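You operate a simulated robot arm through the tools that you are given. There is no shell and no other tool. Be economical: measure what you need, move in short steps, check, and stop when the job is done.

The job below is to be done with a simulated robot arm. You get a single attempt, and the scene is never put back.

Task
The pump tripped on a shut valve. Open the valve that the screen names and restart at speed 1.
Fine: pull out the red stop button, then press reset, before the start; leave it running.

It is judged by the outcome, as a careful person would: the job done as asked, and still so three seconds after it is handed in. It fails if anything else is knocked over, pushed out of place, dropped, spilled or broken.

Robot
A 6-joint arm with a four-finger gripper on a trunk, on a base that drives. Base frame: it is fixed to the floor where the robot stands at the start and does not move with it; the origin is under the middle of the robot, x ahead of it, y to its left, z up. Readings come in cm, degrees, newtons and seconds.
With the tool pointing down near the work surface it reaches from about 64 to 74 cm from the robot's upright axis, wherever it stands. Its first joint turns from -166.0 to 166.0 degrees. Places, roughly: litres knob [140, 0, 130]; mix time knob [140, -10, 130]; pump speed knob [140, -20, 130]; red stop button of the skid [140, -20, 140]; skid drain valve [190, 70, 50]; skid outlet valve [190, 40, 60]; skid return valve [190, 40, 110]; skid sample cock [200, 20, 110]; skid transfer valve [190, 0, 110]; skid water valve [190, 50, 130]; step switch [140, -40, 120]. Payload 3.43 kg.
The tool frame sits at the grasp point between the pads (the TCP): z along the fingers, y along the line on which they close. The tips reach 3 cm beyond it. The gripper opens to 12 cm. The gripper's body begins 8.5 cm behind the TCP.
Orientation is told as [roll, pitch, yaw] about the base's x, y, z axes, in that order, counted from this pose: with the fingers straight down and closing along the base's y, the tool's x points along the base's -x, its y along +y and its z along -z.

Tools
- The arm moves only by the tool apply_moves. Its argument "plan" is a list that holds one entry, the list of rows, each a list of 7 numbers: the shift along the tool's x, y, z in units of 20 mm (1.0 is 20 mm), then the turn, a rotation vector about the tool's x, y, z in units of 8 degrees (1.0 is 8 degrees), then the closure, from 0 (fully open) to 1 (shut). In form: [[[x, y, z, rx, ry, rz, jaw], ...]]. A call has 1 to 10 rows; each row shifts and turns the commanded pose from where the row before left it, along the tool's axes as they then stand. A call with a number of a shift or a turn outside -1 to 1 is refused whole. Rows are played at 5 a second. More than 5 cm and 8.6 degrees between two rows, or a gripper value outside its range, and nothing of the call is played. Where a pose cannot be reached the arm comes as near as it can. A force on the tool above 90 N (or 10 N above the force at the start of the call, whichever is more), or a blocked arm, ends the call early, and 0.2 s more pass. Each finger halts on what it meets, pressing with about 30 N; the grip force reading is that of the motor and also rises with nothing between the fingers. The clock runs only during rows and for 0.2 s after the last one: add rows that do not move to give the fingers time. It gives the time, the measured TCP pose, the force on the tool (base axes), the opening and the grip force at its end, in the units of the frame above (readings bear some noise), with the torque about the TCP (base axes, N m) and any sound that the robot's microphone picked up, and new pictures: "pictures" is both (left out), scene, wrist or none.
- Cameras (640 x 400 px; columns grow to the right, rows downward): "scene" is now at [6.45, 21.42, 167.62]; the picture's right is [0.18, -0.98, 0.00], its down [-0.63, -0.11, -0.77] and it looks along [0.76, 0.14, -0.64] (base axes); focal length 292 px, centre (320, 200). "wrist" rides on the gripper at [7.1, -1.7, -12.1] in the tool frame; the picture's right is [0.23, 0.97, 0.00], its down [-0.81, 0.19, -0.55] and it looks along [-0.54, 0.13, 0.83] (tool axes); focal length 275 px, centre (320, 200). There is no depth. A picture from a camera that has moved, and an enlarged one, comes with that camera's place and axes in the base frame and with its lens.
- move_column(by): slides the trunk up (or, below 0, down) by that many cm; the arm and the scene camera ride with it, the base frame stays. It gives what a move gives, with no picture.
- roll_base(legs): drives the robot by 1 to 6 legs, each [ahead, left, turn to the left] in cm, cm and degrees, along the robot's own axes; the way and the turn of a leg run together, so that a leg with both is an arc; at most 150 cm and 180 degrees a leg. The arm and the cameras ride along, it lands a little off, and it stops where it bumps. It gives what a move gives, and a new picture of the scene camera.
- head_to(pan, tilt): turns the head with the scene camera to pan (to the left, within 120 degrees either way) and tilt (down, from -29 to 69), counted from straight ahead of the robot. It gives what a move gives, and a new picture of the scene camera.
- inspect(camera, box): a new picture of the part [left, top, right, bottom] of that camera's present view, enlarged. The clock stands still meanwhile.
- hand_in(): hands the job in; it is judged then, once.

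Work in short steps. Places have to be worked out from the pictures, the camera data and where the tool is seen: move nearer, look again, correct. Check each grasp and each placing, and mend what went wrong. You have 120 turns and 260 pictures in all, those below and enlarged ones among them. Open the gripper and draw the arm clear of the work before you hand the job in, unless the task says otherwise; then end with one line.

The tools are called after ">>>" as a command line: name --argument value ..., lists and objects as JSON in quotes. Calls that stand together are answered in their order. apply_moves: Moves the arm, as the interface text tells. Its arguments: {"type":"object","properties":{"plan":{"type":"array"},"pictures":{"type":"string","enum":["both","scene","wrist","none"]}},"required":["plan"]} The other tools are called the same way: move_column (by) slides the trunk up or down; roll_base (legs) drives the base; head_to (pan, tilt) turns the head that bears the scene camera; inspect (camera, box) takes an enlarged picture of a part of a camera's view; hand_in () hands the job in.

At the start:

```text
t: 0.0
ee_pos: [62.45, 20.13, 79.45]
tcp_rot: [0.1, -0.1, 0.0]
contact_force: [-0.8, 1.0, -0.6]
torque: [0.03, 0.01, 0.0]
gripper_width: 11.99
gripper_force: 0.0
trunk travel left (down, up): [-25.0, 29.0]
robot x, y, heading: [0.04, -0.02, 0.0]
head pan, tilt: [10.2, 39.5]
```

scene: 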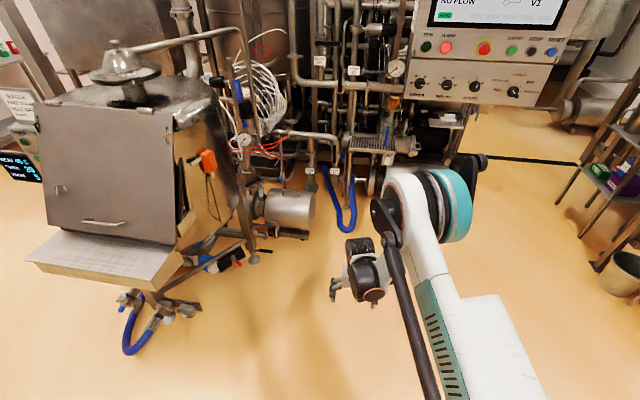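
wrist: 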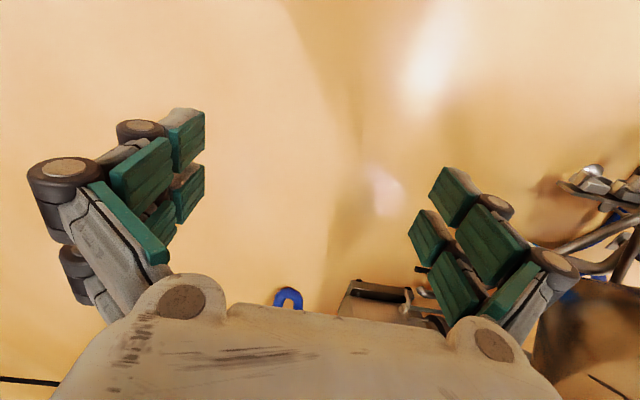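

The panel is at the top of the scene picture, so I raise the head to read the screen and see the valves.

>>> head_to --pan 0 --tilt 15

```text
t: 0.9
ee_pos: [62.5, 20.13, 79.36]
tcp_rot: [0.0, 0.0, 0.0]
contact_force: [-0.1, 0.0, -0.4]
torque: [-0.01, 0.02, 0.0]
gripper_width: 12.02
gripper_force: 0.0
trunk travel left (down, up): [-25.0, 29.0]
robot x, y, heading: [0.36, -0.23, -0.2]
head pan, tilt: [0.0, 15.0]
camera scene: at [7.39, 19.92, 171.49], right [0.0, -1.0, 0.0], down [-0.26, 0.0, -0.97], along [0.97, 0.0, -0.26], focal length 292 px, centre (320, 200)
```

scene: 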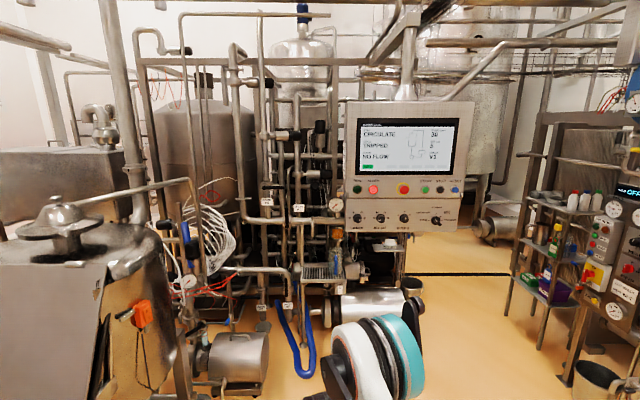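

I enlarge the panel and the pipework to read labels.

>>> inspect --camera "scene" --box '[340, 95, 480, 182]'

>>> inspect --camera "scene" --box '[340, 175, 480, 262]'

>>> inspect --camera "scene" --box '[220, 100, 380, 220]'

>>> inspect --camera "scene" --box '[220, 200, 380, 320]'

```text
4.57 times, centred on (410, 138) of scene
camera zoom: at [7.39, 19.92, 171.49], right [0.0, -1.0, 0.0], down [-0.26, 0.0, -0.97], along [0.97, 0.0, -0.26], focal length 1335 px, centre (-91, 481)
```

zoom: 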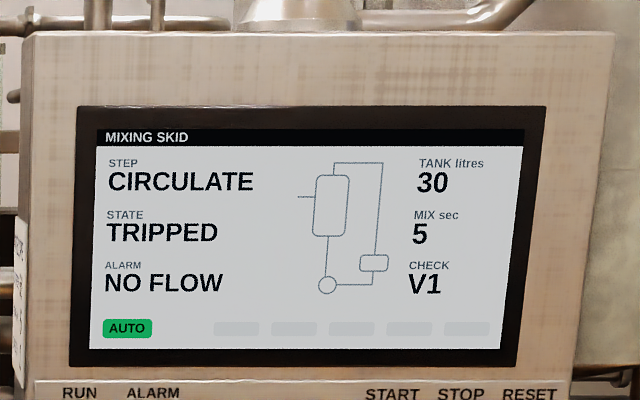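

```text
4.57 times, centred on (410, 218) of scene
camera zoom: at [7.39, 19.92, 171.49], right [0.0, -1.0, 0.0], down [-0.26, 0.0, -0.97], along [0.97, 0.0, -0.26], focal length 1335 px, centre (-91, 115)
```

zoom: 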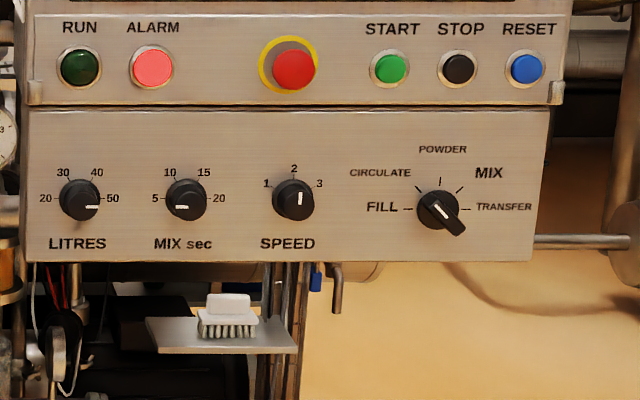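

```text
3.33 times, centred on (300, 160) of scene
camera zoom: at [7.39, 19.92, 171.49], right [0.0, -1.0, 0.0], down [-0.26, 0.0, -0.97], along [0.97, 0.0, -0.26], focal length 973 px, centre (387, 333)
```

zoom: 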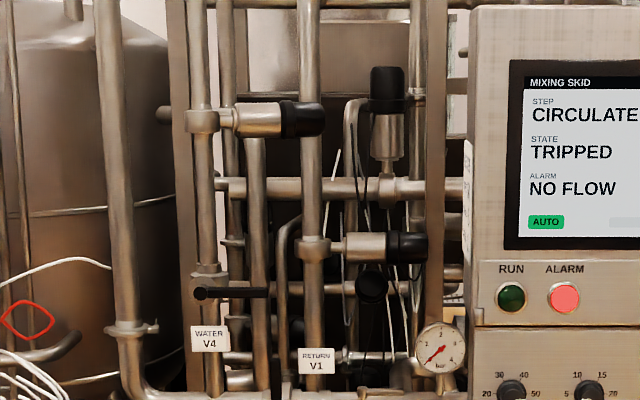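

```text
3.33 times, centred on (300, 260) of scene
camera zoom: at [7.39, 19.92, 171.49], right [0.0, -1.0, 0.0], down [-0.26, 0.0, -0.97], along [0.97, 0.0, -0.26], focal length 973 px, centre (387, 0)
```

zoom: 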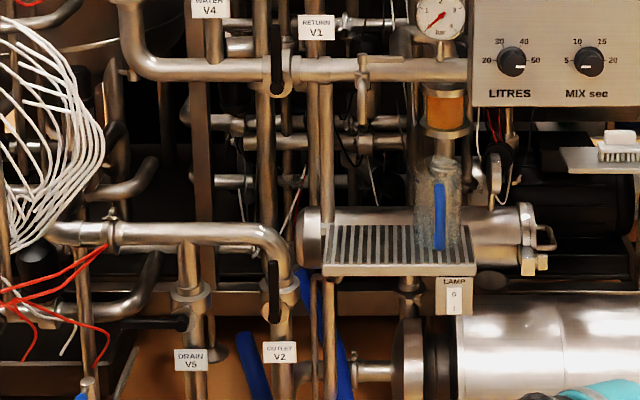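

The screen names V1, the RETURN valve; its lever is upright on a horizontal pipe, so it is shut. Next I tilt the tool towards horizontal (z to +x) in place to see how well the arm takes it.

>>> move_column --by 20

>>> apply_moves --plan '[[[0, 0, 0, 0, -1, 0, 0.5], [0, 0, 0, 0, -1, 0, 0.5], [0, 0, 0, 0, -1, 0, 0.5], [0, 0, 0, 0, -1, 0, 0.5], [0, 0, 0, 0, -1, 0, 0.5], [0, 0, 0, 0, -1, 0, 0.5]]]' --pictures "none"

```text
t: 3.0
ee_pos: [62.52, 20.17, 99.32]
tcp_rot: [0.0, 0.0, 0.0]
contact_force: [0.4, 0.3, -0.4]
torque: [-0.02, 0.0, 0.03]
gripper_width: 11.99
gripper_force: 0.1
trunk travel left (down, up): [-45.0, 9.0]
robot x, y, heading: [0.16, -0.13, 0.1]
head pan, tilt: [0.0, 15.0]
```

```text
t: 4.5
ee_pos: [74.42, 25.19, 103.67]
tcp_rot: [-0.1, -48.0, 0.1]
contact_force: [0.5, -0.6, -0.4]
torque: [-0.01, 0.0, -0.05]
gripper_width: 5.99
gripper_force: 0.1
out of reach, approached as far as the arm can: row 2, 3, 4, 5, 6
trunk travel left (down, up): [-45.0, 9.0]
robot x, y, heading: [-0.04, 0.03, 0.2]
head pan, tilt: [0.0, 15.0]
```

The arm shifts forward as the wrist needs room; I finish the rotation.

>>> apply_moves --plan '[[[0, 0, 0.7, 0, -1, 0, 0.5], [0, 0, 0.7, 0, -1, 0, 0.5], [0, 0, 0.7, 0, -1, 0, 0.5], [0, 0, 0.7, 0, -1, 0, 0.5], [0, 0, 0.7, 0, -1, 0, 0.5], [0, 0, 0, 0, -0.25, 0, 0.5], [0, 0, 0, 0, 0, 0, 0.5]]]'

```text
t: 6.0
ee_pos: [81.67, 25.93, 113.48]
tcp_rot: [-3.1, -89.9, 3.1]
contact_force: [0.8, -0.3, 1.3]
torque: [-0.01, 0.0, 0.0]
gripper_width: 5.98
gripper_force: 0.1
out of reach, approached as far as the arm can: row 1, 2, 3, 4, 5, 6
trunk travel left (down, up): [-45.0, 9.0]
robot x, y, heading: [0.12, -0.46, 0.0]
head pan, tilt: [0.0, 15.0]
camera scene: at [7.4, 19.92, 191.49], right [0.0, -1.0, 0.0], down [-0.26, 0.0, -0.97], along [0.97, 0.0, -0.26], focal length 292 px, centre (320, 200)
camera wrist: at [69.46, 24.28, 106.4], right [0.0, 0.97, -0.23], down [-0.55, 0.19, 0.81], along [0.83, 0.13, 0.54], focal length 275 px, centre (320, 200)
```

scene: 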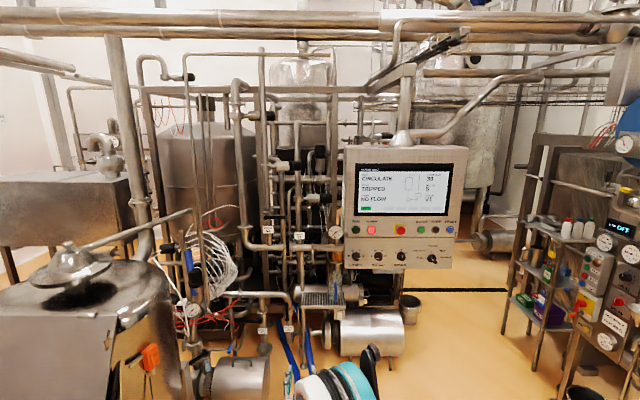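
wrist: 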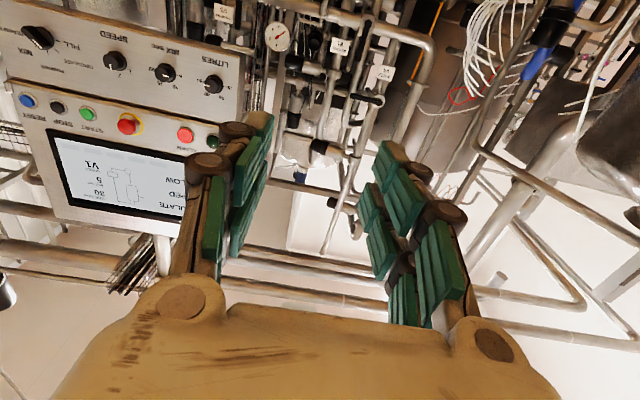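

Horizontal tool works. I enlarge the valve area and panel again from the new camera height to triangulate.

>>> inspect --camera "scene" --box '[240, 210, 340, 285]'

>>> inspect --camera "scene" --box '[340, 205, 480, 280]'

>>> inspect --camera "wrist" --box '[240, 0, 440, 125]'

```text
5.33 times, centred on (290, 248) of scene
camera zoom: at [7.4, 19.92, 191.49], right [0.0, -1.0, 0.0], down [-0.26, 0.0, -0.97], along [0.97, 0.0, -0.26], focal length 1557 px, centre (480, -53)
```

zoom: 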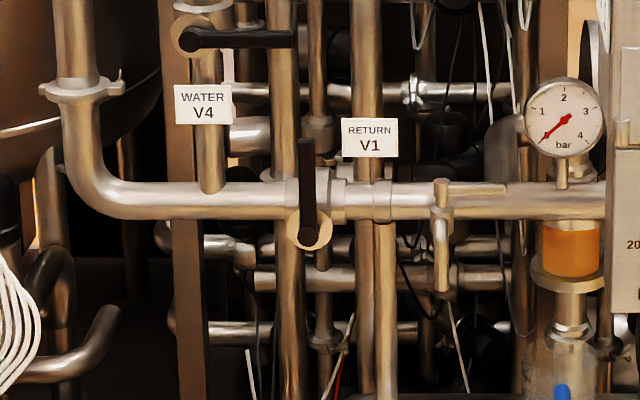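

```text
4.57 times, centred on (410, 242) of scene
camera zoom: at [7.4, 19.92, 191.49], right [0.0, -1.0, 0.0], down [-0.26, 0.0, -0.97], along [0.97, 0.0, -0.26], focal length 1335 px, centre (-91, 6)
```

zoom: 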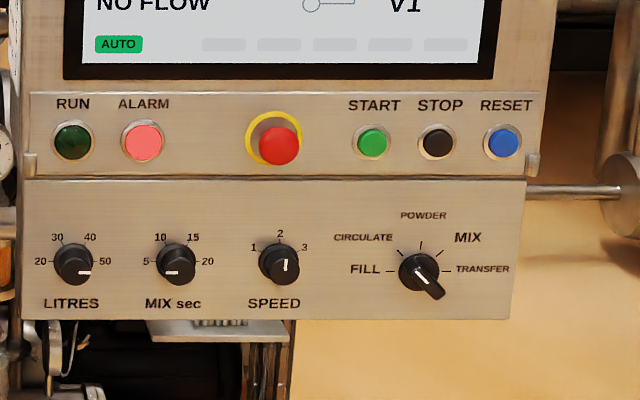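

```text
3.20 times, centred on (340, 62) of wrist
camera zoom: at [69.46, 24.28, 106.4], right [0.0, 0.97, -0.23], down [-0.55, 0.19, 0.81], along [0.83, 0.13, 0.54], focal length 881 px, centre (256, 640)
```

zoom: 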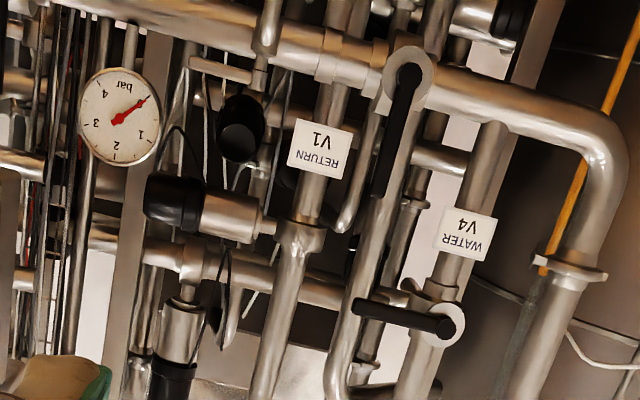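

V1's hub triangulates to about (191, 42, 105) with the lever going straight up to z≈118. I drive nearer in two stages with the arm held forward.

>>> roll_base --legs '[[70, 14, 0]]'

>>> head_to --pan 0 --tilt 35

>>> apply_moves --plan '[[[0, 0, 0, 0, 0, 0, 0.5]]]' --pictures "wrist"

```text
t: 10.0
ee_pos: [152.81, 37.16, 113.47]
tcp_rot: [-4.9, -89.7, 3.5]
contact_force: [0.7, -0.4, 0.2]
torque: [-0.01, -0.03, -0.02]
gripper_width: 5.99
gripper_force: 0.1
trunk travel left (down, up): [-45.0, 9.0]
robot x, y, heading: [70.54, 13.05, -1.5]
head pan, tilt: [0.0, 15.0]
camera scene: at [78.53, 33.02, 191.49], right [-0.02, -1.0, 0.0], down [-0.26, 0.01, -0.97], along [0.97, -0.02, -0.26], focal length 292 px, centre (320, 200)
```

scene: 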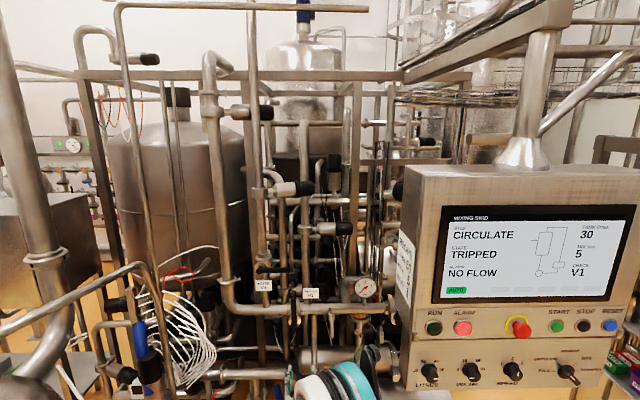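

```text
t: 10.8
ee_pos: [152.88, 37.24, 113.51]
tcp_rot: [-3.8, -89.8, 2.5]
contact_force: [0.1, -0.2, 0.4]
torque: [0.0, -0.01, 0.02]
gripper_width: 6.02
gripper_force: 0.1
trunk travel left (down, up): [-45.0, 9.0]
robot x, y, heading: [70.61, 12.94, -1.5]
head pan, tilt: [0.0, 35.0]
camera scene: at [77.92, 33.01, 188.3], right [-0.02, -1.0, 0.0], down [-0.57, 0.01, -0.82], along [0.82, -0.02, -0.57], focal length 292 px, centre (320, 200)
```

scene: 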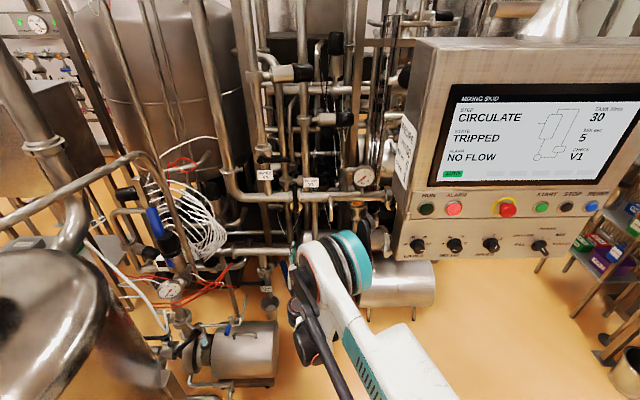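

```text
t: 11.2
ee_pos: [152.74, 37.13, 113.51]
tcp_rot: [-3.9, -89.9, 2.5]
contact_force: [0.5, 0.1, -0.3]
torque: [0.04, 0.02, 0.01]
gripper_width: 6.0
gripper_force: 0.1
trunk travel left (down, up): [-45.0, 9.0]
robot x, y, heading: [70.52, 13.2, -1.2]
head pan, tilt: [0.0, 35.0]
camera wrist: at [140.59, 35.86, 106.39], right [0.02, 0.97, -0.23], down [-0.55, 0.21, 0.81], along [0.84, 0.11, 0.54], focal length 275 px, centre (320, 200)
```

wrist: 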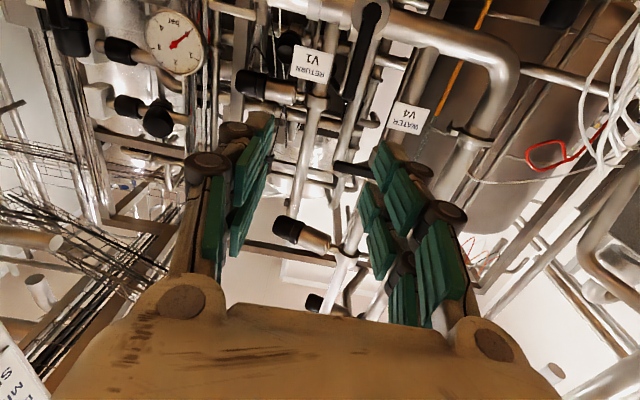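

The lever is visible in both views; I enlarge each to pin down the hub and tip.

>>> inspect --camera "scene" --box '[240, 150, 400, 250]'

>>> inspect --camera "wrist" --box '[270, 0, 450, 112]'

```text
4.00 times, centred on (320, 200) of scene
camera zoom: at [77.92, 33.01, 188.29], right [-0.02, -1.0, 0.0], down [-0.57, 0.01, -0.82], along [0.82, -0.02, -0.57], focal length 1168 px, centre (320, 200)
```

zoom: 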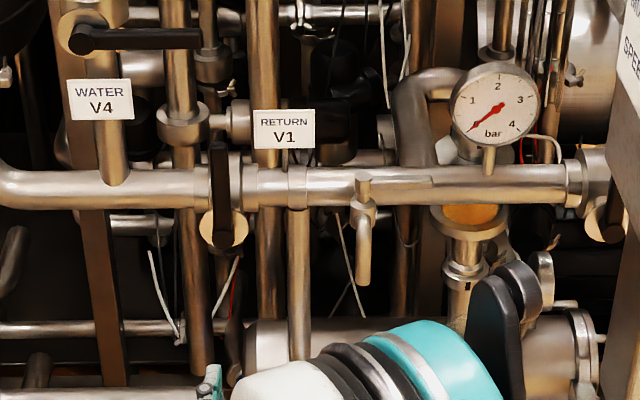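

```text
3.56 times, centred on (360, 56) of wrist
camera zoom: at [140.59, 35.86, 106.39], right [0.02, 0.97, -0.23], down [-0.55, 0.21, 0.81], along [0.84, 0.11, 0.54], focal length 979 px, centre (178, 712)
```

zoom: 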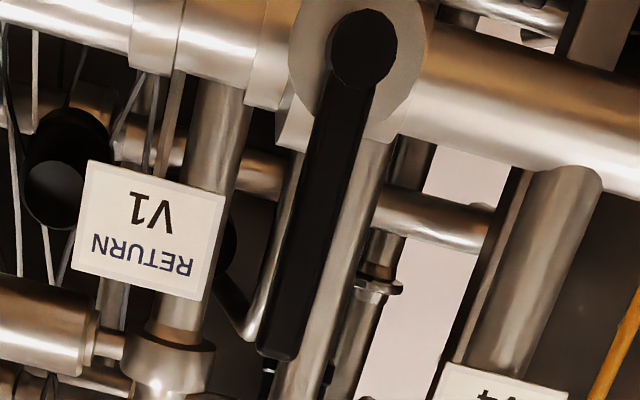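

Lever: hub (192, 42, 104), tip (191.4, 42, 117). I'll drive to put the open gripper in front of the upper lever, stopping about 10 cm short.

>>> roll_base --legs '[[27, 4.5, 1.2]]'

>>> apply_moves --plan '[[[0, 0, 0, 0, 0, 0, 0.5]]]' --pictures "wrist"

```text
t: 13.1
ee_pos: [179.31, 43.28, 113.38]
tcp_rot: [-5.9, -89.8, 5.9]
contact_force: [0.3, 0.1, -1.1]
torque: [0.01, -0.02, -0.03]
gripper_width: 5.98
gripper_force: 0.1
trunk travel left (down, up): [-45.0, 9.0]
robot x, y, heading: [97.24, 17.65, 0.0]
head pan, tilt: [0.0, 35.0]
camera scene: at [104.62, 37.35, 188.28], right [0.0, -1.0, 0.0], down [-0.57, 0.0, -0.82], along [0.82, 0.0, -0.57], focal length 292 px, centre (320, 200)
```

scene: 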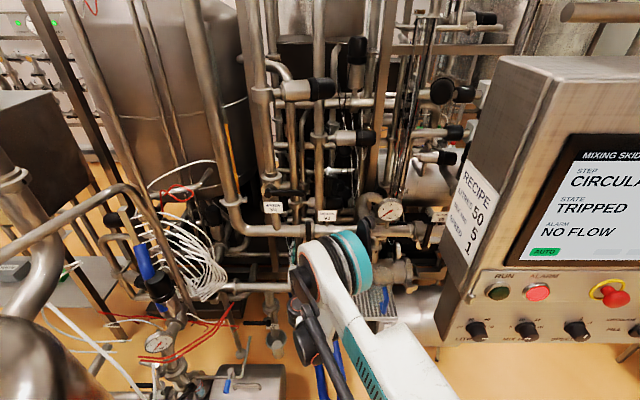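

```text
t: 13.5
ee_pos: [179.27, 43.39, 113.55]
tcp_rot: [-8.3, -89.8, 8.4]
contact_force: [-0.3, 0.7, 0.1]
torque: [-0.02, 0.01, -0.01]
gripper_width: 6.0
gripper_force: 0.1
trunk travel left (down, up): [-45.0, 9.0]
robot x, y, heading: [97.78, 17.33, 0.1]
head pan, tilt: [0.0, 35.0]
camera wrist: at [167.07, 41.73, 106.37], right [0.0, 0.97, -0.23], down [-0.55, 0.19, 0.81], along [0.83, 0.13, 0.54], focal length 275 px, centre (320, 200)
```

wrist: 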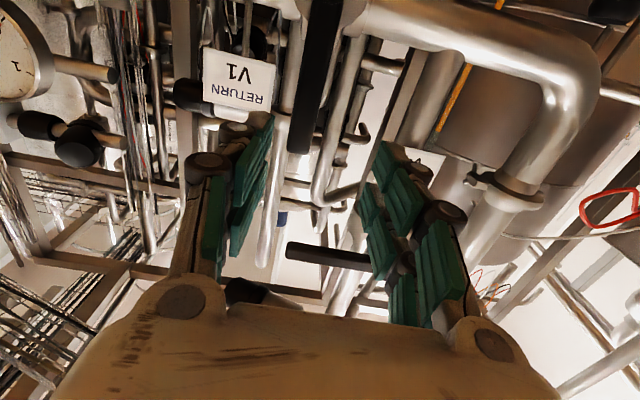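

Aligned: the lever is at y≈42.2, and nothing sits close behind it. I shift 1.1 cm right and go forward in steps until the fingers straddle the lever.

>>> apply_moves --plan '[[[0, -0.55, 0, 0, 0, 0, 0.5], [0, 0, 0.9, 0, 0, 0, 0.5], [0, 0, 0.9, 0, 0, 0, 0.5], [0, 0, 0.9, 0, 0, 0, 0.5], [0, 0, 0.9, 0, 0, 0, 0.5], [0, 0, 0.9, 0, 0, 0, 0.5], [0, 0, 0.5, 0, 0, 0, 0.5], [0, 0, 0, 0, 0, 0, 0.5]]]'

```text
t: 15.3
ee_pos: [188.56, 42.04, 116.38]
tcp_rot: [-1.5, -89.6, 1.5]
contact_force: [-0.2, 0.0, -0.3]
torque: [-0.01, -0.04, 0.0]
gripper_width: 5.99
gripper_force: 0.1
out of reach, approached as far as the arm can: row 1, 3, 4, 5, 6, 7
trunk travel left (down, up): [-45.0, 9.0]
robot x, y, heading: [97.01, 17.23, 0.0]
head pan, tilt: [0.0, 35.0]
camera scene: at [104.45, 37.31, 188.29], right [0.0, -1.0, 0.0], down [-0.57, 0.0, -0.82], along [0.82, 0.0, -0.57], focal length 292 px, centre (320, 200)
camera wrist: at [176.39, 40.32, 109.24], right [0.0, 0.97, -0.23], down [-0.55, 0.19, 0.81], along [0.84, 0.13, 0.53], focal length 275 px, centre (320, 200)
```

scene: 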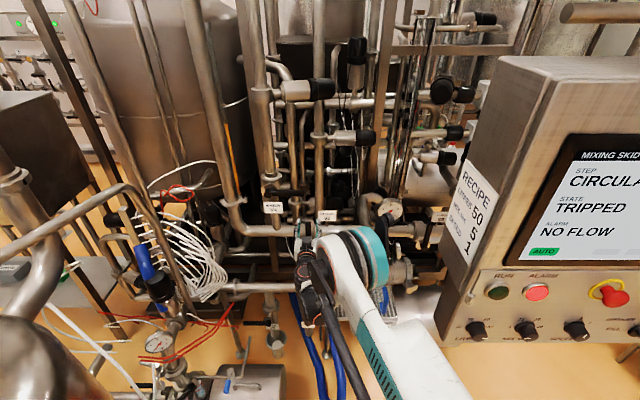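
wrist: 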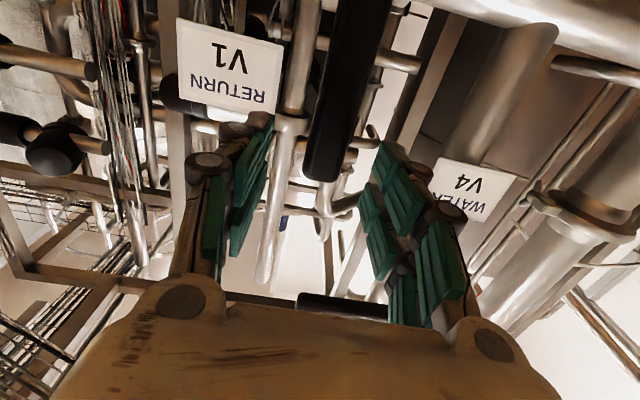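

The arm ran to its reach limit (TCP 188.6, 116.4). I back off a bit lower, then bring the base 8 cm nearer.

>>> apply_moves --plan '[[[0.4, 0, -1, 0, 0, 0, 0.5], [0.4, 0, -1, 0, 0, 0, 0.5], [0.4, 0, -1, 0, 0, 0, 0.5], [0.4, 0, -1, 0, 0, 0, 0.5], [0, 0, 0, 0, 0, 0, 0.5]]]' --pictures "none"

>>> roll_base --legs '[[7, 0, 0]]'

```text
t: 16.5
ee_pos: [180.36, 42.04, 113.52]
tcp_rot: [-0.4, -89.6, 0.5]
contact_force: [-0.2, -0.2, -0.3]
torque: [0.0, 0.0, 0.02]
gripper_width: 5.98
gripper_force: 0.1
out of reach, approached as far as the arm can: row 4
trunk travel left (down, up): [-45.0, 9.0]
robot x, y, heading: [97.54, 17.34, 0.1]
head pan, tilt: [0.0, 35.0]
```

```text
t: 17.5
ee_pos: [187.55, 42.07, 113.36]
tcp_rot: [-1.3, -89.6, 1.4]
contact_force: [1.0, 0.2, -0.3]
torque: [-0.01, -0.02, 0.01]
gripper_width: 6.0
gripper_force: 0.1
trunk travel left (down, up): [-45.0, 9.0]
robot x, y, heading: [104.49, 17.59, 0.3]
head pan, tilt: [0.0, 35.0]
camera scene: at [111.57, 37.33, 188.28], right [0.0, -1.0, 0.0], down [-0.58, 0.0, -0.82], along [0.82, 0.0, -0.58], focal length 292 px, centre (320, 200)
```

scene: 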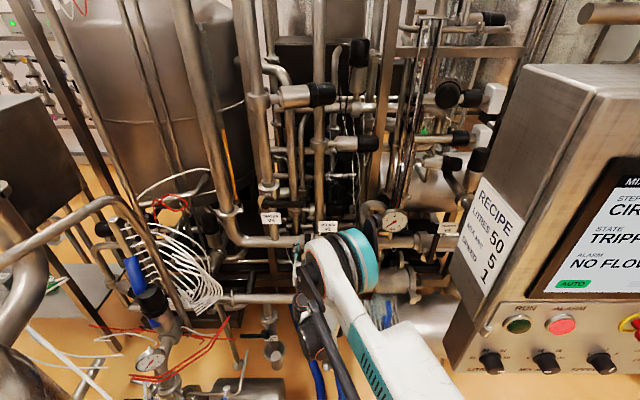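

The tool is 4 cm short of the lever. To have downward room for the arc, I lower the trunk and raise the arm by the same amount after backing off slightly.

>>> move_column --by -9

>>> apply_moves --plan '[[[-1, 0, 0, 0, 0, 0, 0.5], [-1, 0, 0, 0, 0, 0, 0.5], [-1, 0, 0, 0, 0, 0, 0.5], [-1, 0, 0, 0, 0, 0, 0.5], [-0.3, 0.05, 0, 0, 0, 0, 0.5], [0, 0, 0, 0, 0, 0, 0.5]]]' --pictures "wrist"

```text
t: 18.8
ee_pos: [187.19, 42.1, 104.47]
tcp_rot: [-0.9, -89.8, 1.1]
contact_force: [0.6, -0.3, 0.7]
torque: [0.0, -0.01, 0.01]
gripper_width: 6.02
gripper_force: 0.0
trunk travel left (down, up): [-36.0, 18.0]
robot x, y, heading: [104.23, 17.46, 0.5]
head pan, tilt: [0.0, 35.0]
```

```text
t: 20.2
ee_pos: [187.33, 42.15, 113.11]
tcp_rot: [-1.3, -89.7, 1.2]
contact_force: [-1.3, -0.4, -0.5]
torque: [0.0, 0.02, -0.01]
gripper_width: 6.01
gripper_force: 0.1
trunk travel left (down, up): [-36.0, 18.0]
robot x, y, heading: [104.66, 17.25, 0.2]
head pan, tilt: [0.0, 35.0]
camera wrist: at [175.21, 40.6, 106.12], right [0.0, 0.97, -0.23], down [-0.55, 0.19, 0.81], along [0.84, 0.13, 0.53], focal length 275 px, centre (320, 200)
```

wrist: 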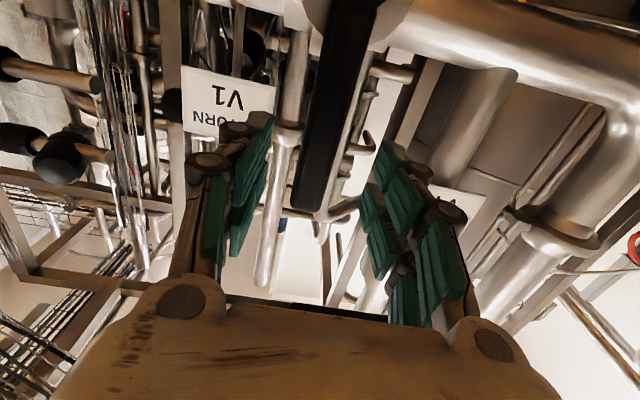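

Good, this is reachable now and the lever lies centred between the fingers. I advance 3 cm and close on it.

>>> apply_moves --plan '[[[0, 0, 0.5, 0, 0, 0, 0.5], [0, 0, 0.5, 0, 0, 0, 0.5], [0, 0, 0.5, 0, 0, 0, 0.5], [0, 0, 0, 0, 0, 0, 0.5], [0, 0, 0, 0, 0, 0, 0.7], [0, 0, 0, 0, 0, 0, 0.85], [0, 0, 0, 0, 0, 0, 0.9], [0, 0, 0, 0, 0, 0, 0.9]]]' --pictures "wrist"

```text
t: 22.0
ee_pos: [190.33, 42.04, 113.19]
tcp_rot: [-0.7, -89.6, 0.7]
contact_force: [1.7, -5.5, -1.8]
torque: [-0.47, -0.18, -0.11]
gripper_width: 2.11
gripper_force: 44.5
trunk travel left (down, up): [-36.0, 18.0]
robot x, y, heading: [104.82, 17.37, 0.2]
head pan, tilt: [0.0, 35.0]
camera wrist: at [178.2, 40.4, 106.15], right [0.0, 0.97, -0.23], down [-0.55, 0.19, 0.81], along [0.84, 0.13, 0.53], focal length 275 px, centre (320, 200)
```

wrist: 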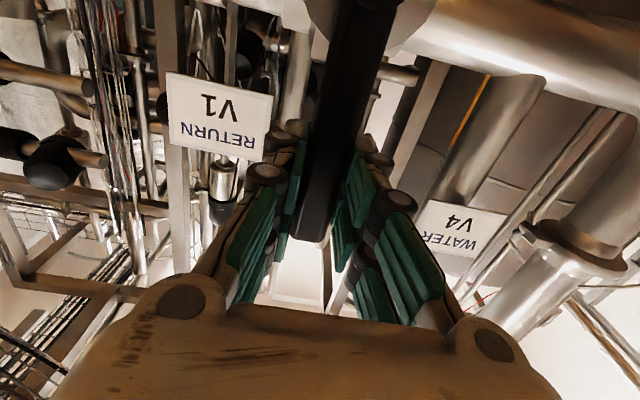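

The lever is held (2.1 cm). I try a 16° turn to the left about the hub (radius ≈9.2 cm) and watch the force.

>>> apply_moves --plan '[[[0.045, 0.64, 0, 0, 0, -1, 0.9], [0.045, 0.64, 0, 0, 0, -1, 0.9], [0, 0, 0, 0, 0, 0, 0.9]]]' --pictures "wrist"

```text
t: 22.8
ee_pos: [190.47, 44.64, 112.83]
tcp_rot: [-88.7, -73.9, 88.7]
contact_force: [14.5, -5.9, 8.6]
torque: [-0.84, -0.29, 0.01]
gripper_width: 2.11
gripper_force: 45.5
trunk travel left (down, up): [-36.0, 18.0]
robot x, y, heading: [104.71, 17.03, 0.0]
head pan, tilt: [0.0, 35.0]
camera wrist: at [178.2, 41.03, 106.53], right [0.0, 0.87, -0.49], down [-0.55, 0.41, 0.73], along [0.84, 0.27, 0.48], focal length 275 px, centre (320, 200)
```

wrist: 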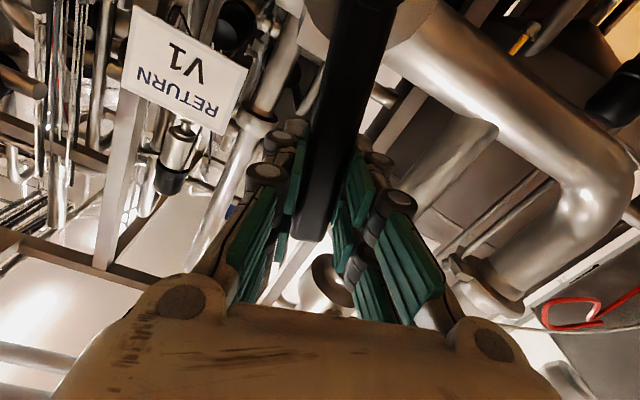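

The lever turned freely with the gripper, at low force. I carry on round the arc.

>>> apply_moves --plan '[[[0.045, 0.64, 0, 0, 0, -1, 0.9], [0.045, 0.64, 0, 0, 0, -1, 0.9], [0.045, 0.64, 0, 0, 0, -1, 0.9], [0.045, 0.64, 0, 0, 0, -1, 0.9], [0, 0, 0, 0, 0, 0, 0.9]]]' --pictures "wrist"

```text
t: 24.0
ee_pos: [190.36, 48.88, 110.06]
tcp_rot: [-89.6, -41.9, 89.7]
contact_force: [10.0, -12.3, 13.8]
torque: [-1.5, 0.1, -0.62]
gripper_width: 2.11
gripper_force: 45.1
trunk travel left (down, up): [-36.0, 18.0]
robot x, y, heading: [104.56, 17.6, 0.1]
head pan, tilt: [0.0, 35.0]
camera wrist: at [178.21, 42.5, 106.68], right [-0.01, 0.48, -0.88], down [-0.55, 0.73, 0.4], along [0.83, 0.49, 0.26], focal length 275 px, centre (320, 200)
```

wrist: 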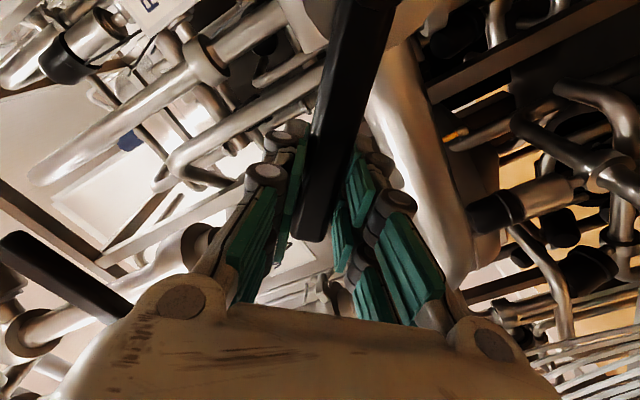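

48° done, following the arc well. I continue with the remaining 42°.

>>> apply_moves --plan '[[[0.045, 0.64, 0, 0, 0, -1, 0.9], [0.045, 0.64, 0, 0, 0, -1, 0.9], [0.045, 0.64, 0, 0, 0, -1, 0.9], [0.045, 0.64, 0, 0, 0, -1, 0.9], [0.045, 0.64, 0, 0, 0, -1, 0.9], [0, 0.2, 0, 0, 0, -0.3, 0.9], [0, 0, 0, 0, 0, 0, 0.9]]]' --pictures "both"

```text
t: 25.6
ee_pos: [189.77, 51.14, 105.9]
tcp_rot: [-89.2, 0.6, 90.3]
contact_force: [31.9, 11.3, -29.2]
torque: [2.63, 0.49, 0.71]
gripper_width: 3.11
gripper_force: 44.6
out of reach, approached as far as the arm can: row 4, 5, 6
trunk travel left (down, up): [-36.0, 18.0]
robot x, y, heading: [104.35, 17.28, 0.4]
head pan, tilt: [0.0, 35.0]
camera scene: at [112.14, 37.63, 179.21], right [0.0, -1.0, 0.0], down [-0.58, 0.0, -0.82], along [0.82, 0.0, -0.58], focal length 292 px, centre (320, 200)
camera wrist: at [177.69, 44.08, 107.85], right [-0.01, -0.24, -0.97], down [-0.56, 0.81, -0.19], along [0.83, 0.54, -0.14], focal length 275 px, centre (320, 200)
```

scene: 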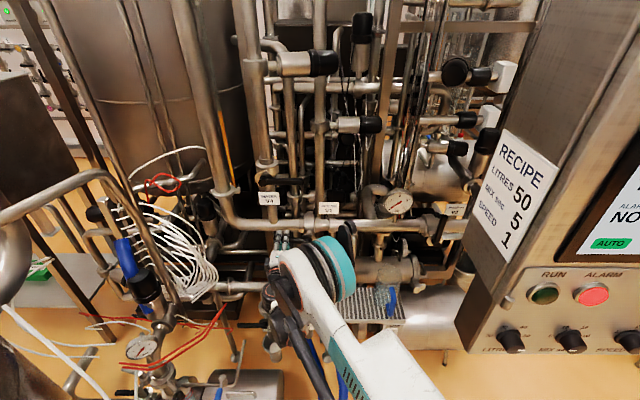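
wrist: 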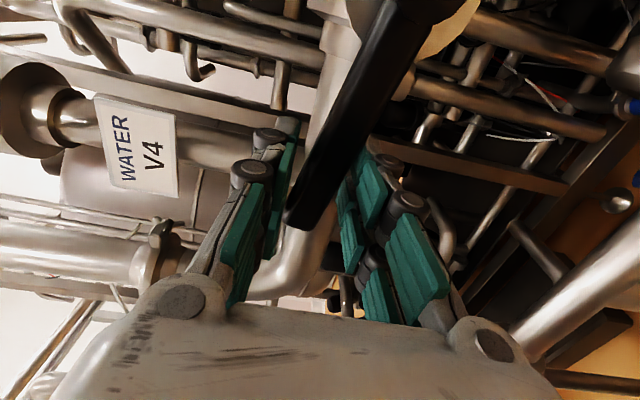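

The arm hit its lower reach, so the lever is still ~18° short and cocked in the grip. I lower the trunk by 2 cm, which carries the grip down the rest of the arc.

>>> move_column --by -2

>>> apply_moves --plan '[[[0, 0, 0, 0, 0, 0, 0.9]]]' --pictures "wrist"

```text
t: 26.2
ee_pos: [189.58, 51.09, 104.06]
tcp_rot: [-89.3, 0.5, 90.3]
contact_force: [17.2, 16.4, -21.0]
torque: [1.75, 0.34, 0.86]
gripper_width: 2.2
gripper_force: 45.1
trunk travel left (down, up): [-34.0, 20.0]
robot x, y, heading: [104.48, 17.08, -0.1]
head pan, tilt: [0.0, 35.0]
```

```text
t: 26.6
ee_pos: [189.56, 51.03, 104.14]
tcp_rot: [-89.3, 0.5, 90.3]
contact_force: [12.4, 17.5, -22.8]
torque: [1.8, 0.32, 0.92]
gripper_width: 2.16
gripper_force: 45.1
trunk travel left (down, up): [-34.0, 20.0]
robot x, y, heading: [104.43, 17.52, 0.1]
head pan, tilt: [0.0, 35.0]
camera wrist: at [177.47, 44.0, 106.0], right [-0.01, -0.24, -0.97], down [-0.56, 0.81, -0.19], along [0.83, 0.54, -0.14], focal length 275 px, centre (320, 200)
```

wrist: 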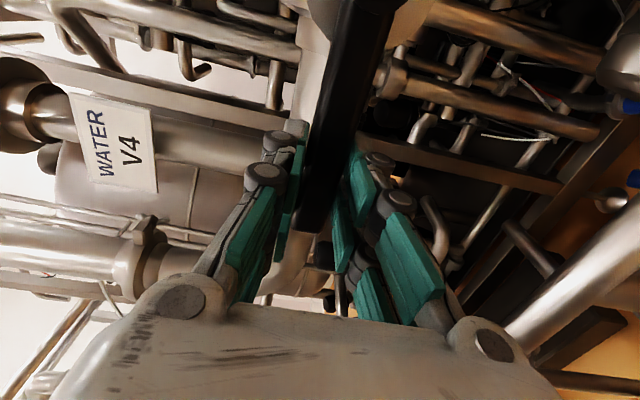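

Lever is aligned with the tool, nearly horizontal. One more 0.6 cm down to reach the end, then check.

>>> move_column --by -0.6

>>> apply_moves --plan '[[[0, 0, 0, 0, 0, 0, 0.9], [0, 0, 0, 0, 0, 0, 0.6], [0, 0, 0, 0, 0, 0, 0.5], [0, 0, 0, 0, 0, 0, 0.5]]]' --pictures "wrist"

```text
t: 27.2
ee_pos: [189.32, 50.77, 104.07]
tcp_rot: [-89.7, 0.6, 90.1]
contact_force: [22.7, 21.2, 30.7]
torque: [1.43, -0.75, 0.49]
gripper_width: 2.22
gripper_force: 45.3
trunk travel left (down, up): [-33.4, 20.6]
robot x, y, heading: [104.37, 17.33, -0.0]
head pan, tilt: [0.0, 35.0]
```

```text
t: 28.2
ee_pos: [189.4, 50.74, 103.77]
tcp_rot: [-89.5, 0.3, 90.1]
contact_force: [-0.7, -0.1, -0.3]
torque: [0.01, 0.03, 0.0]
gripper_width: 6.02
gripper_force: 0.1
trunk travel left (down, up): [-33.4, 20.6]
robot x, y, heading: [104.32, 17.19, 0.1]
head pan, tilt: [0.0, 35.0]
camera wrist: at [177.22, 43.69, 105.67], right [-0.01, -0.24, -0.97], down [-0.56, 0.81, -0.19], along [0.83, 0.54, -0.14], focal length 275 px, centre (320, 200)
```

wrist: 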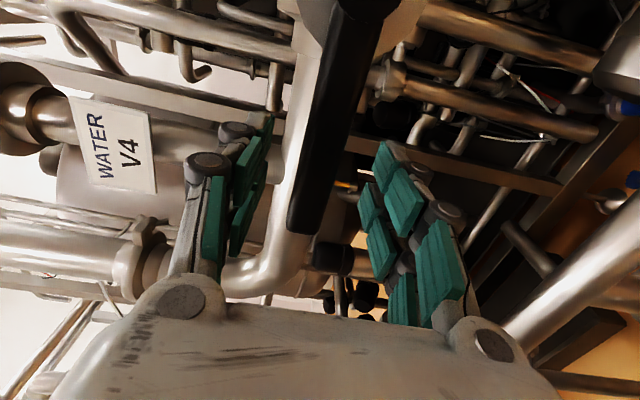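

The upward 30 N reaction means the end stop is reached, and the lever lies along the pipe. I back straight out with the base and look.

>>> roll_base --legs '[[-30, 0, 0]]'

>>> inspect --camera "scene" --box '[220, 120, 380, 220]'

```text
t: 30.2
ee_pos: [159.99, 50.74, 103.86]
tcp_rot: [-89.5, 0.4, 90.3]
contact_force: [0.6, -0.4, 0.1]
torque: [0.02, 0.01, -0.01]
gripper_width: 6.04
gripper_force: 0.1
trunk travel left (down, up): [-33.4, 20.6]
robot x, y, heading: [75.38, 17.64, -0.0]
head pan, tilt: [0.0, 35.0]
camera scene: at [81.99, 37.26, 176.7], right [0.0, -1.0, 0.0], down [-0.57, 0.0, -0.82], along [0.82, 0.0, -0.57], focal length 292 px, centre (320, 200)
```

scene: 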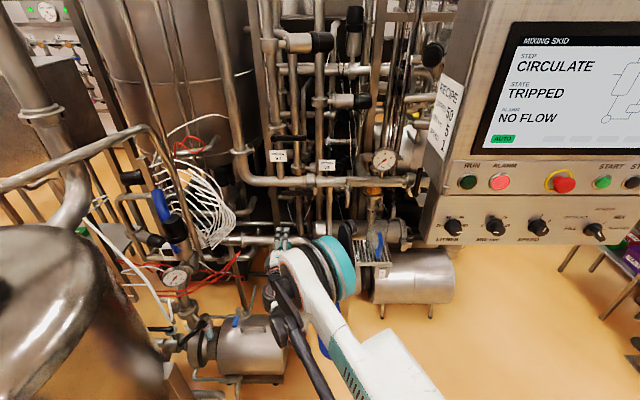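

```text
4.00 times, centred on (300, 170) of scene
camera zoom: at [81.99, 37.26, 176.7], right [0.0, -1.0, 0.0], down [-0.57, 0.0, -0.82], along [0.82, 0.0, -0.57], focal length 1168 px, centre (400, 320)
```

zoom: 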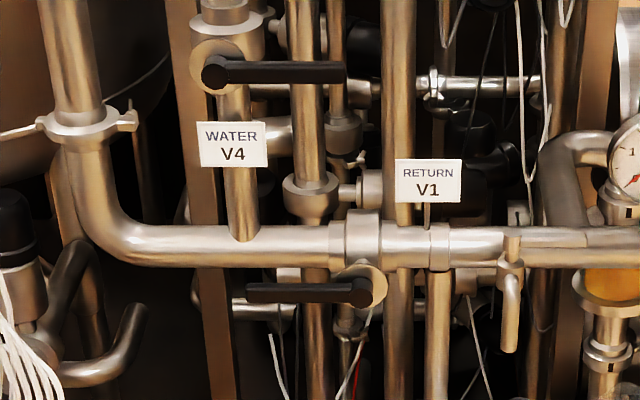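

V1's lever now lies along its pipe: open. Next I back away from the panel, then slide right to face the controls, and roll the tool back upright.

>>> roll_base --legs '[[-48, 0, 0], [0, -62, 0]]'

>>> move_column --by 15

>>> apply_moves --plan '[[[0, 0, 0, 0, 0, 1, 0.5], [0, 0, 0, 0, 0, 1, 0.5], [0, 0, 0, 0, 0, 1, 0.5], [0, 0, 0, 0, 0, 1, 0.5], [0, 0, 0, 0, 0, 1, 0.5], [0, 0, 0, 0, 0, 1, 0.5]]]' --pictures "none"

>>> apply_moves --plan '[[[0, 0, 0, 0, 0, 1, 0.5], [0, 0, 0, 0, 0, 1, 0.5], [0, 0, 0, 0, 0, 1, 0.5], [0, 0, 0, 0, 0, 1, 0.5], [0, 0, 0, 0, 0, 1, 0.5], [0, 0, 0, 0, 0, 0.25, 0.5], [0, 0, 0, 0, 0, 0, 0.5]]]'

```text
t: 36.2
ee_pos: [112.04, -10.97, 103.94]
tcp_rot: [-89.4, 0.4, 90.8]
contact_force: [-0.2, 0.5, 0.4]
torque: [-0.02, -0.02, 0.01]
gripper_width: 5.99
gripper_force: 0.0
trunk travel left (down, up): [-33.4, 20.6]
robot x, y, heading: [27.73, -45.15, 0.6]
head pan, tilt: [0.0, 35.0]
camera scene: at [34.13, -25.37, 176.7], right [0.01, -1.0, 0.0], down [-0.57, -0.01, -0.82], along [0.82, 0.01, -0.57], focal length 292 px, centre (320, 200)
```

scene: 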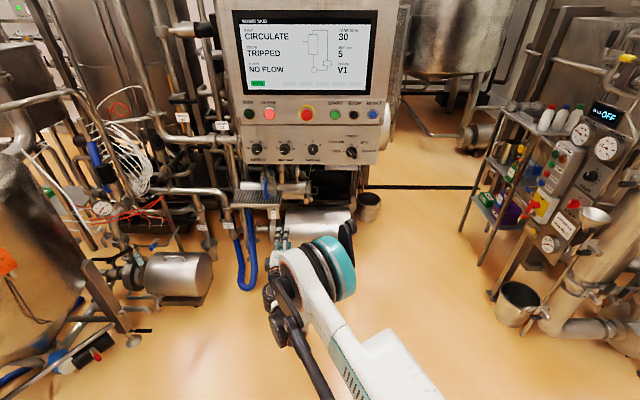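

```text
t: 37.9
ee_pos: [112.15, -10.87, 118.72]
tcp_rot: [-89.6, 0.5, 90.9]
contact_force: [0.7, -0.2, -0.2]
torque: [0.06, 0.04, 0.0]
gripper_width: 6.0
gripper_force: 0.2
trunk travel left (down, up): [-48.4, 5.6]
robot x, y, heading: [27.47, -44.89, 0.9]
head pan, tilt: [0.0, 35.0]
```

```text
t: 39.3
ee_pos: [112.05, -10.91, 118.76]
tcp_rot: [-89.3, -47.8, 90.3]
contact_force: [0.4, 0.0, 0.3]
torque: [0.0, 0.0, 0.01]
gripper_width: 6.0
gripper_force: 0.0
trunk travel left (down, up): [-48.4, 5.6]
robot x, y, heading: [27.95, -45.34, 0.9]
head pan, tilt: [0.0, 35.0]
```

```text
t: 40.9
ee_pos: [112.11, -10.9, 118.78]
tcp_rot: [-33.8, -89.4, 34.5]
contact_force: [0.2, 0.1, 0.4]
torque: [0.02, 0.0, 0.01]
gripper_width: 5.98
gripper_force: 0.1
trunk travel left (down, up): [-48.4, 5.6]
robot x, y, heading: [27.91, -45.72, 0.7]
head pan, tilt: [0.0, 35.0]
camera scene: at [34.14, -25.33, 191.69], right [0.01, -1.0, 0.0], down [-0.57, -0.01, -0.82], along [0.82, 0.01, -0.57], focal length 292 px, centre (320, 200)
camera wrist: at [99.83, -12.69, 111.83], right [-0.02, 0.97, -0.24], down [-0.55, 0.19, 0.81], along [0.84, 0.14, 0.53], focal length 275 px, centre (320, 200)
```

scene: 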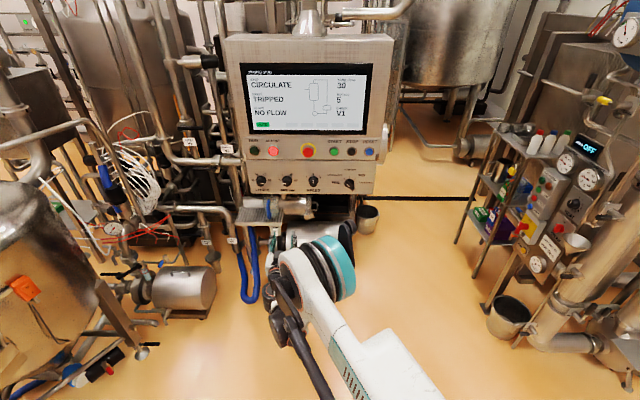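
wrist: 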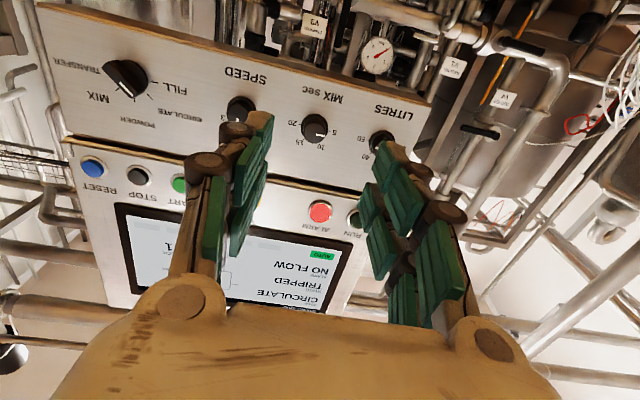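

Both cameras see the panel. I enlarge the control strip in both to triangulate the speed knob, stop button, reset and start.

>>> inspect --camera "scene" --box '[240, 130, 384, 220]'

>>> inspect --camera "wrist" --box '[60, 30, 420, 255]'

```text
4.44 times, centred on (312, 175) of scene
camera zoom: at [34.14, -25.33, 191.69], right [0.01, -1.0, 0.0], down [-0.57, -0.01, -0.82], along [0.82, 0.01, -0.57], focal length 1298 px, centre (356, 311)
```

zoom: 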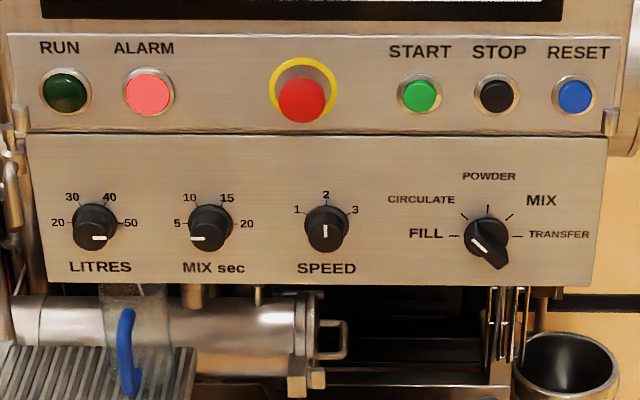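

```text
1.78 times, centred on (240, 142) of wrist
camera zoom: at [99.83, -12.69, 111.83], right [-0.02, 0.97, -0.24], down [-0.55, 0.19, 0.81], along [0.84, 0.14, 0.53], focal length 489 px, centre (462, 302)
```

zoom: 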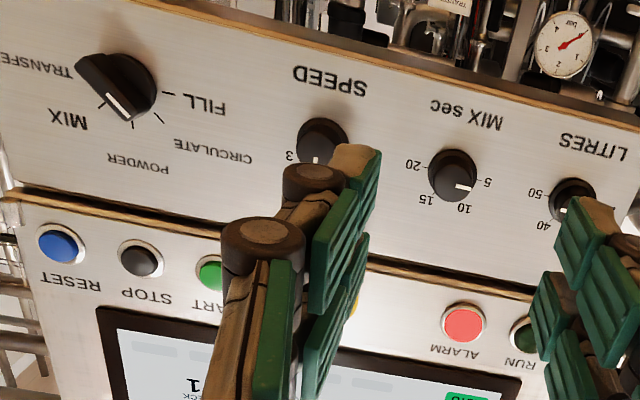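

Speed knob is at about (142.6, −21.1, 125.7) pointing to 2; stop cap (≈140, −19.1, 141); start (141.8, −29.9, 140.8); reset (141.7, −43.7, 140.5). I raise the trunk and drive to just in front of the speed knob.

>>> move_column --by 5.5

>>> roll_base --legs '[[18, -10.2, -0.7]]'

>>> apply_moves --plan '[[[-0.7, 0, 0, 0, 0, 0, 0.45], [0, 0, 0, 0, 0, 0, 0.45]]]' --pictures "wrist"

```text
t: 41.9
ee_pos: [112.1, -10.84, 124.31]
tcp_rot: [-37.9, -89.3, 38.8]
contact_force: [-0.4, 0.1, -0.2]
torque: [-0.04, -0.02, 0.01]
gripper_width: 6.0
gripper_force: 0.0
trunk travel left (down, up): [-53.9, 0.1]
robot x, y, heading: [27.21, -45.39, 1.2]
head pan, tilt: [0.0, 35.0]
```

```text
t: 43.5
ee_pos: [130.43, -22.41, 124.24]
tcp_rot: [-32.6, -89.4, 32.6]
contact_force: [0.0, -0.2, -0.2]
torque: [-0.02, -0.02, 0.06]
gripper_width: 5.99
gripper_force: 0.1
trunk travel left (down, up): [-53.9, 0.1]
robot x, y, heading: [45.64, -55.81, 0.0]
head pan, tilt: [0.0, 35.0]
camera scene: at [52.44, -35.81, 197.2], right [0.0, -1.0, 0.0], down [-0.57, 0.0, -0.82], along [0.82, 0.0, -0.57], focal length 292 px, centre (320, 200)
```

scene: 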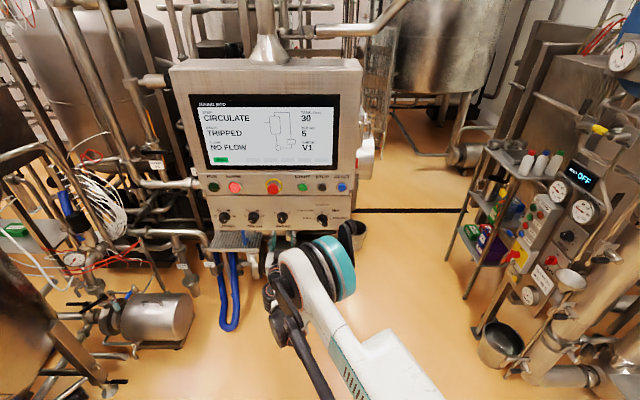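

```text
t: 44.1
ee_pos: [130.36, -22.23, 125.58]
tcp_rot: [-38.4, -89.3, 38.5]
contact_force: [0.1, 0.4, 0.0]
torque: [0.01, -0.01, -0.03]
gripper_width: 6.63
gripper_force: 0.1
trunk travel left (down, up): [-53.9, 0.1]
robot x, y, heading: [45.61, -55.59, 0.0]
head pan, tilt: [0.0, 35.0]
camera wrist: at [118.08, -23.92, 118.7], right [0.0, 0.97, -0.24], down [-0.55, 0.2, 0.81], along [0.84, 0.13, 0.53], focal length 275 px, centre (320, 200)
```

wrist: 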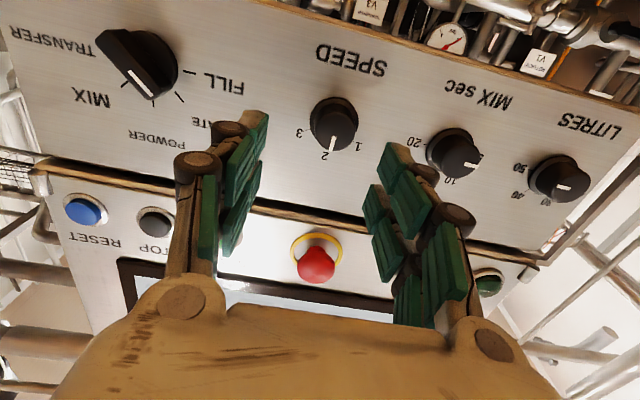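

The knob reads 2 and sits at y≈−20.6. I shift 1.5 cm left and advance to straddle it.

>>> apply_moves --plan '[[[0, 0.78, 0, 0, 0, 0, 0.42], [0, 0, 0.9, 0, 0, 0, 0.42], [0, 0, 0.9, 0, 0, 0, 0.42], [0, 0, 0.9, 0, 0, 0, 0.42], [0, 0, 0.9, 0, 0, 0, 0.42], [0, 0, 0, 0, 0, 0, 0.42]]]' --pictures "both"

```text
t: 45.5
ee_pos: [136.53, -21.3, 127.5]
tcp_rot: [-33.3, -89.4, 33.4]
contact_force: [-0.4, 0.6, 0.0]
torque: [0.01, 0.0, 0.01]
gripper_width: 6.98
gripper_force: 0.1
out of reach, approached as far as the arm can: row 3, 4, 5
trunk travel left (down, up): [-53.9, 0.1]
robot x, y, heading: [45.38, -55.68, -0.1]
head pan, tilt: [0.0, 35.0]
camera scene: at [52.24, -35.71, 197.2], right [0.0, -1.0, 0.0], down [-0.57, 0.0, -0.82], along [0.82, 0.0, -0.57], focal length 292 px, centre (320, 200)
camera wrist: at [124.28, -22.9, 120.51], right [0.0, 0.97, -0.24], down [-0.54, 0.2, 0.82], along [0.84, 0.13, 0.53], focal length 275 px, centre (320, 200)
```

scene: 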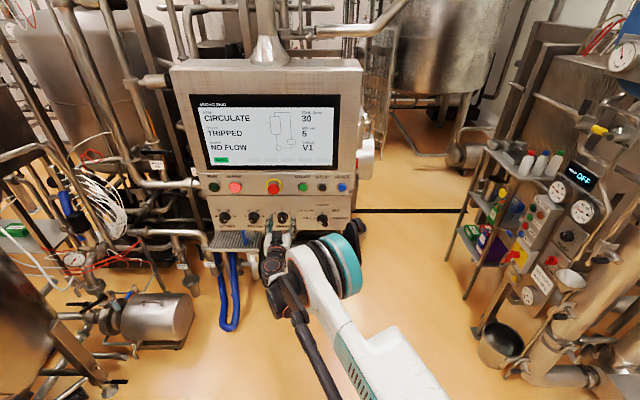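
wrist: 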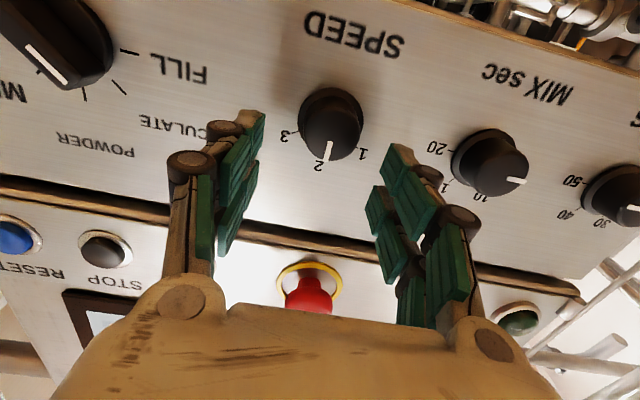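

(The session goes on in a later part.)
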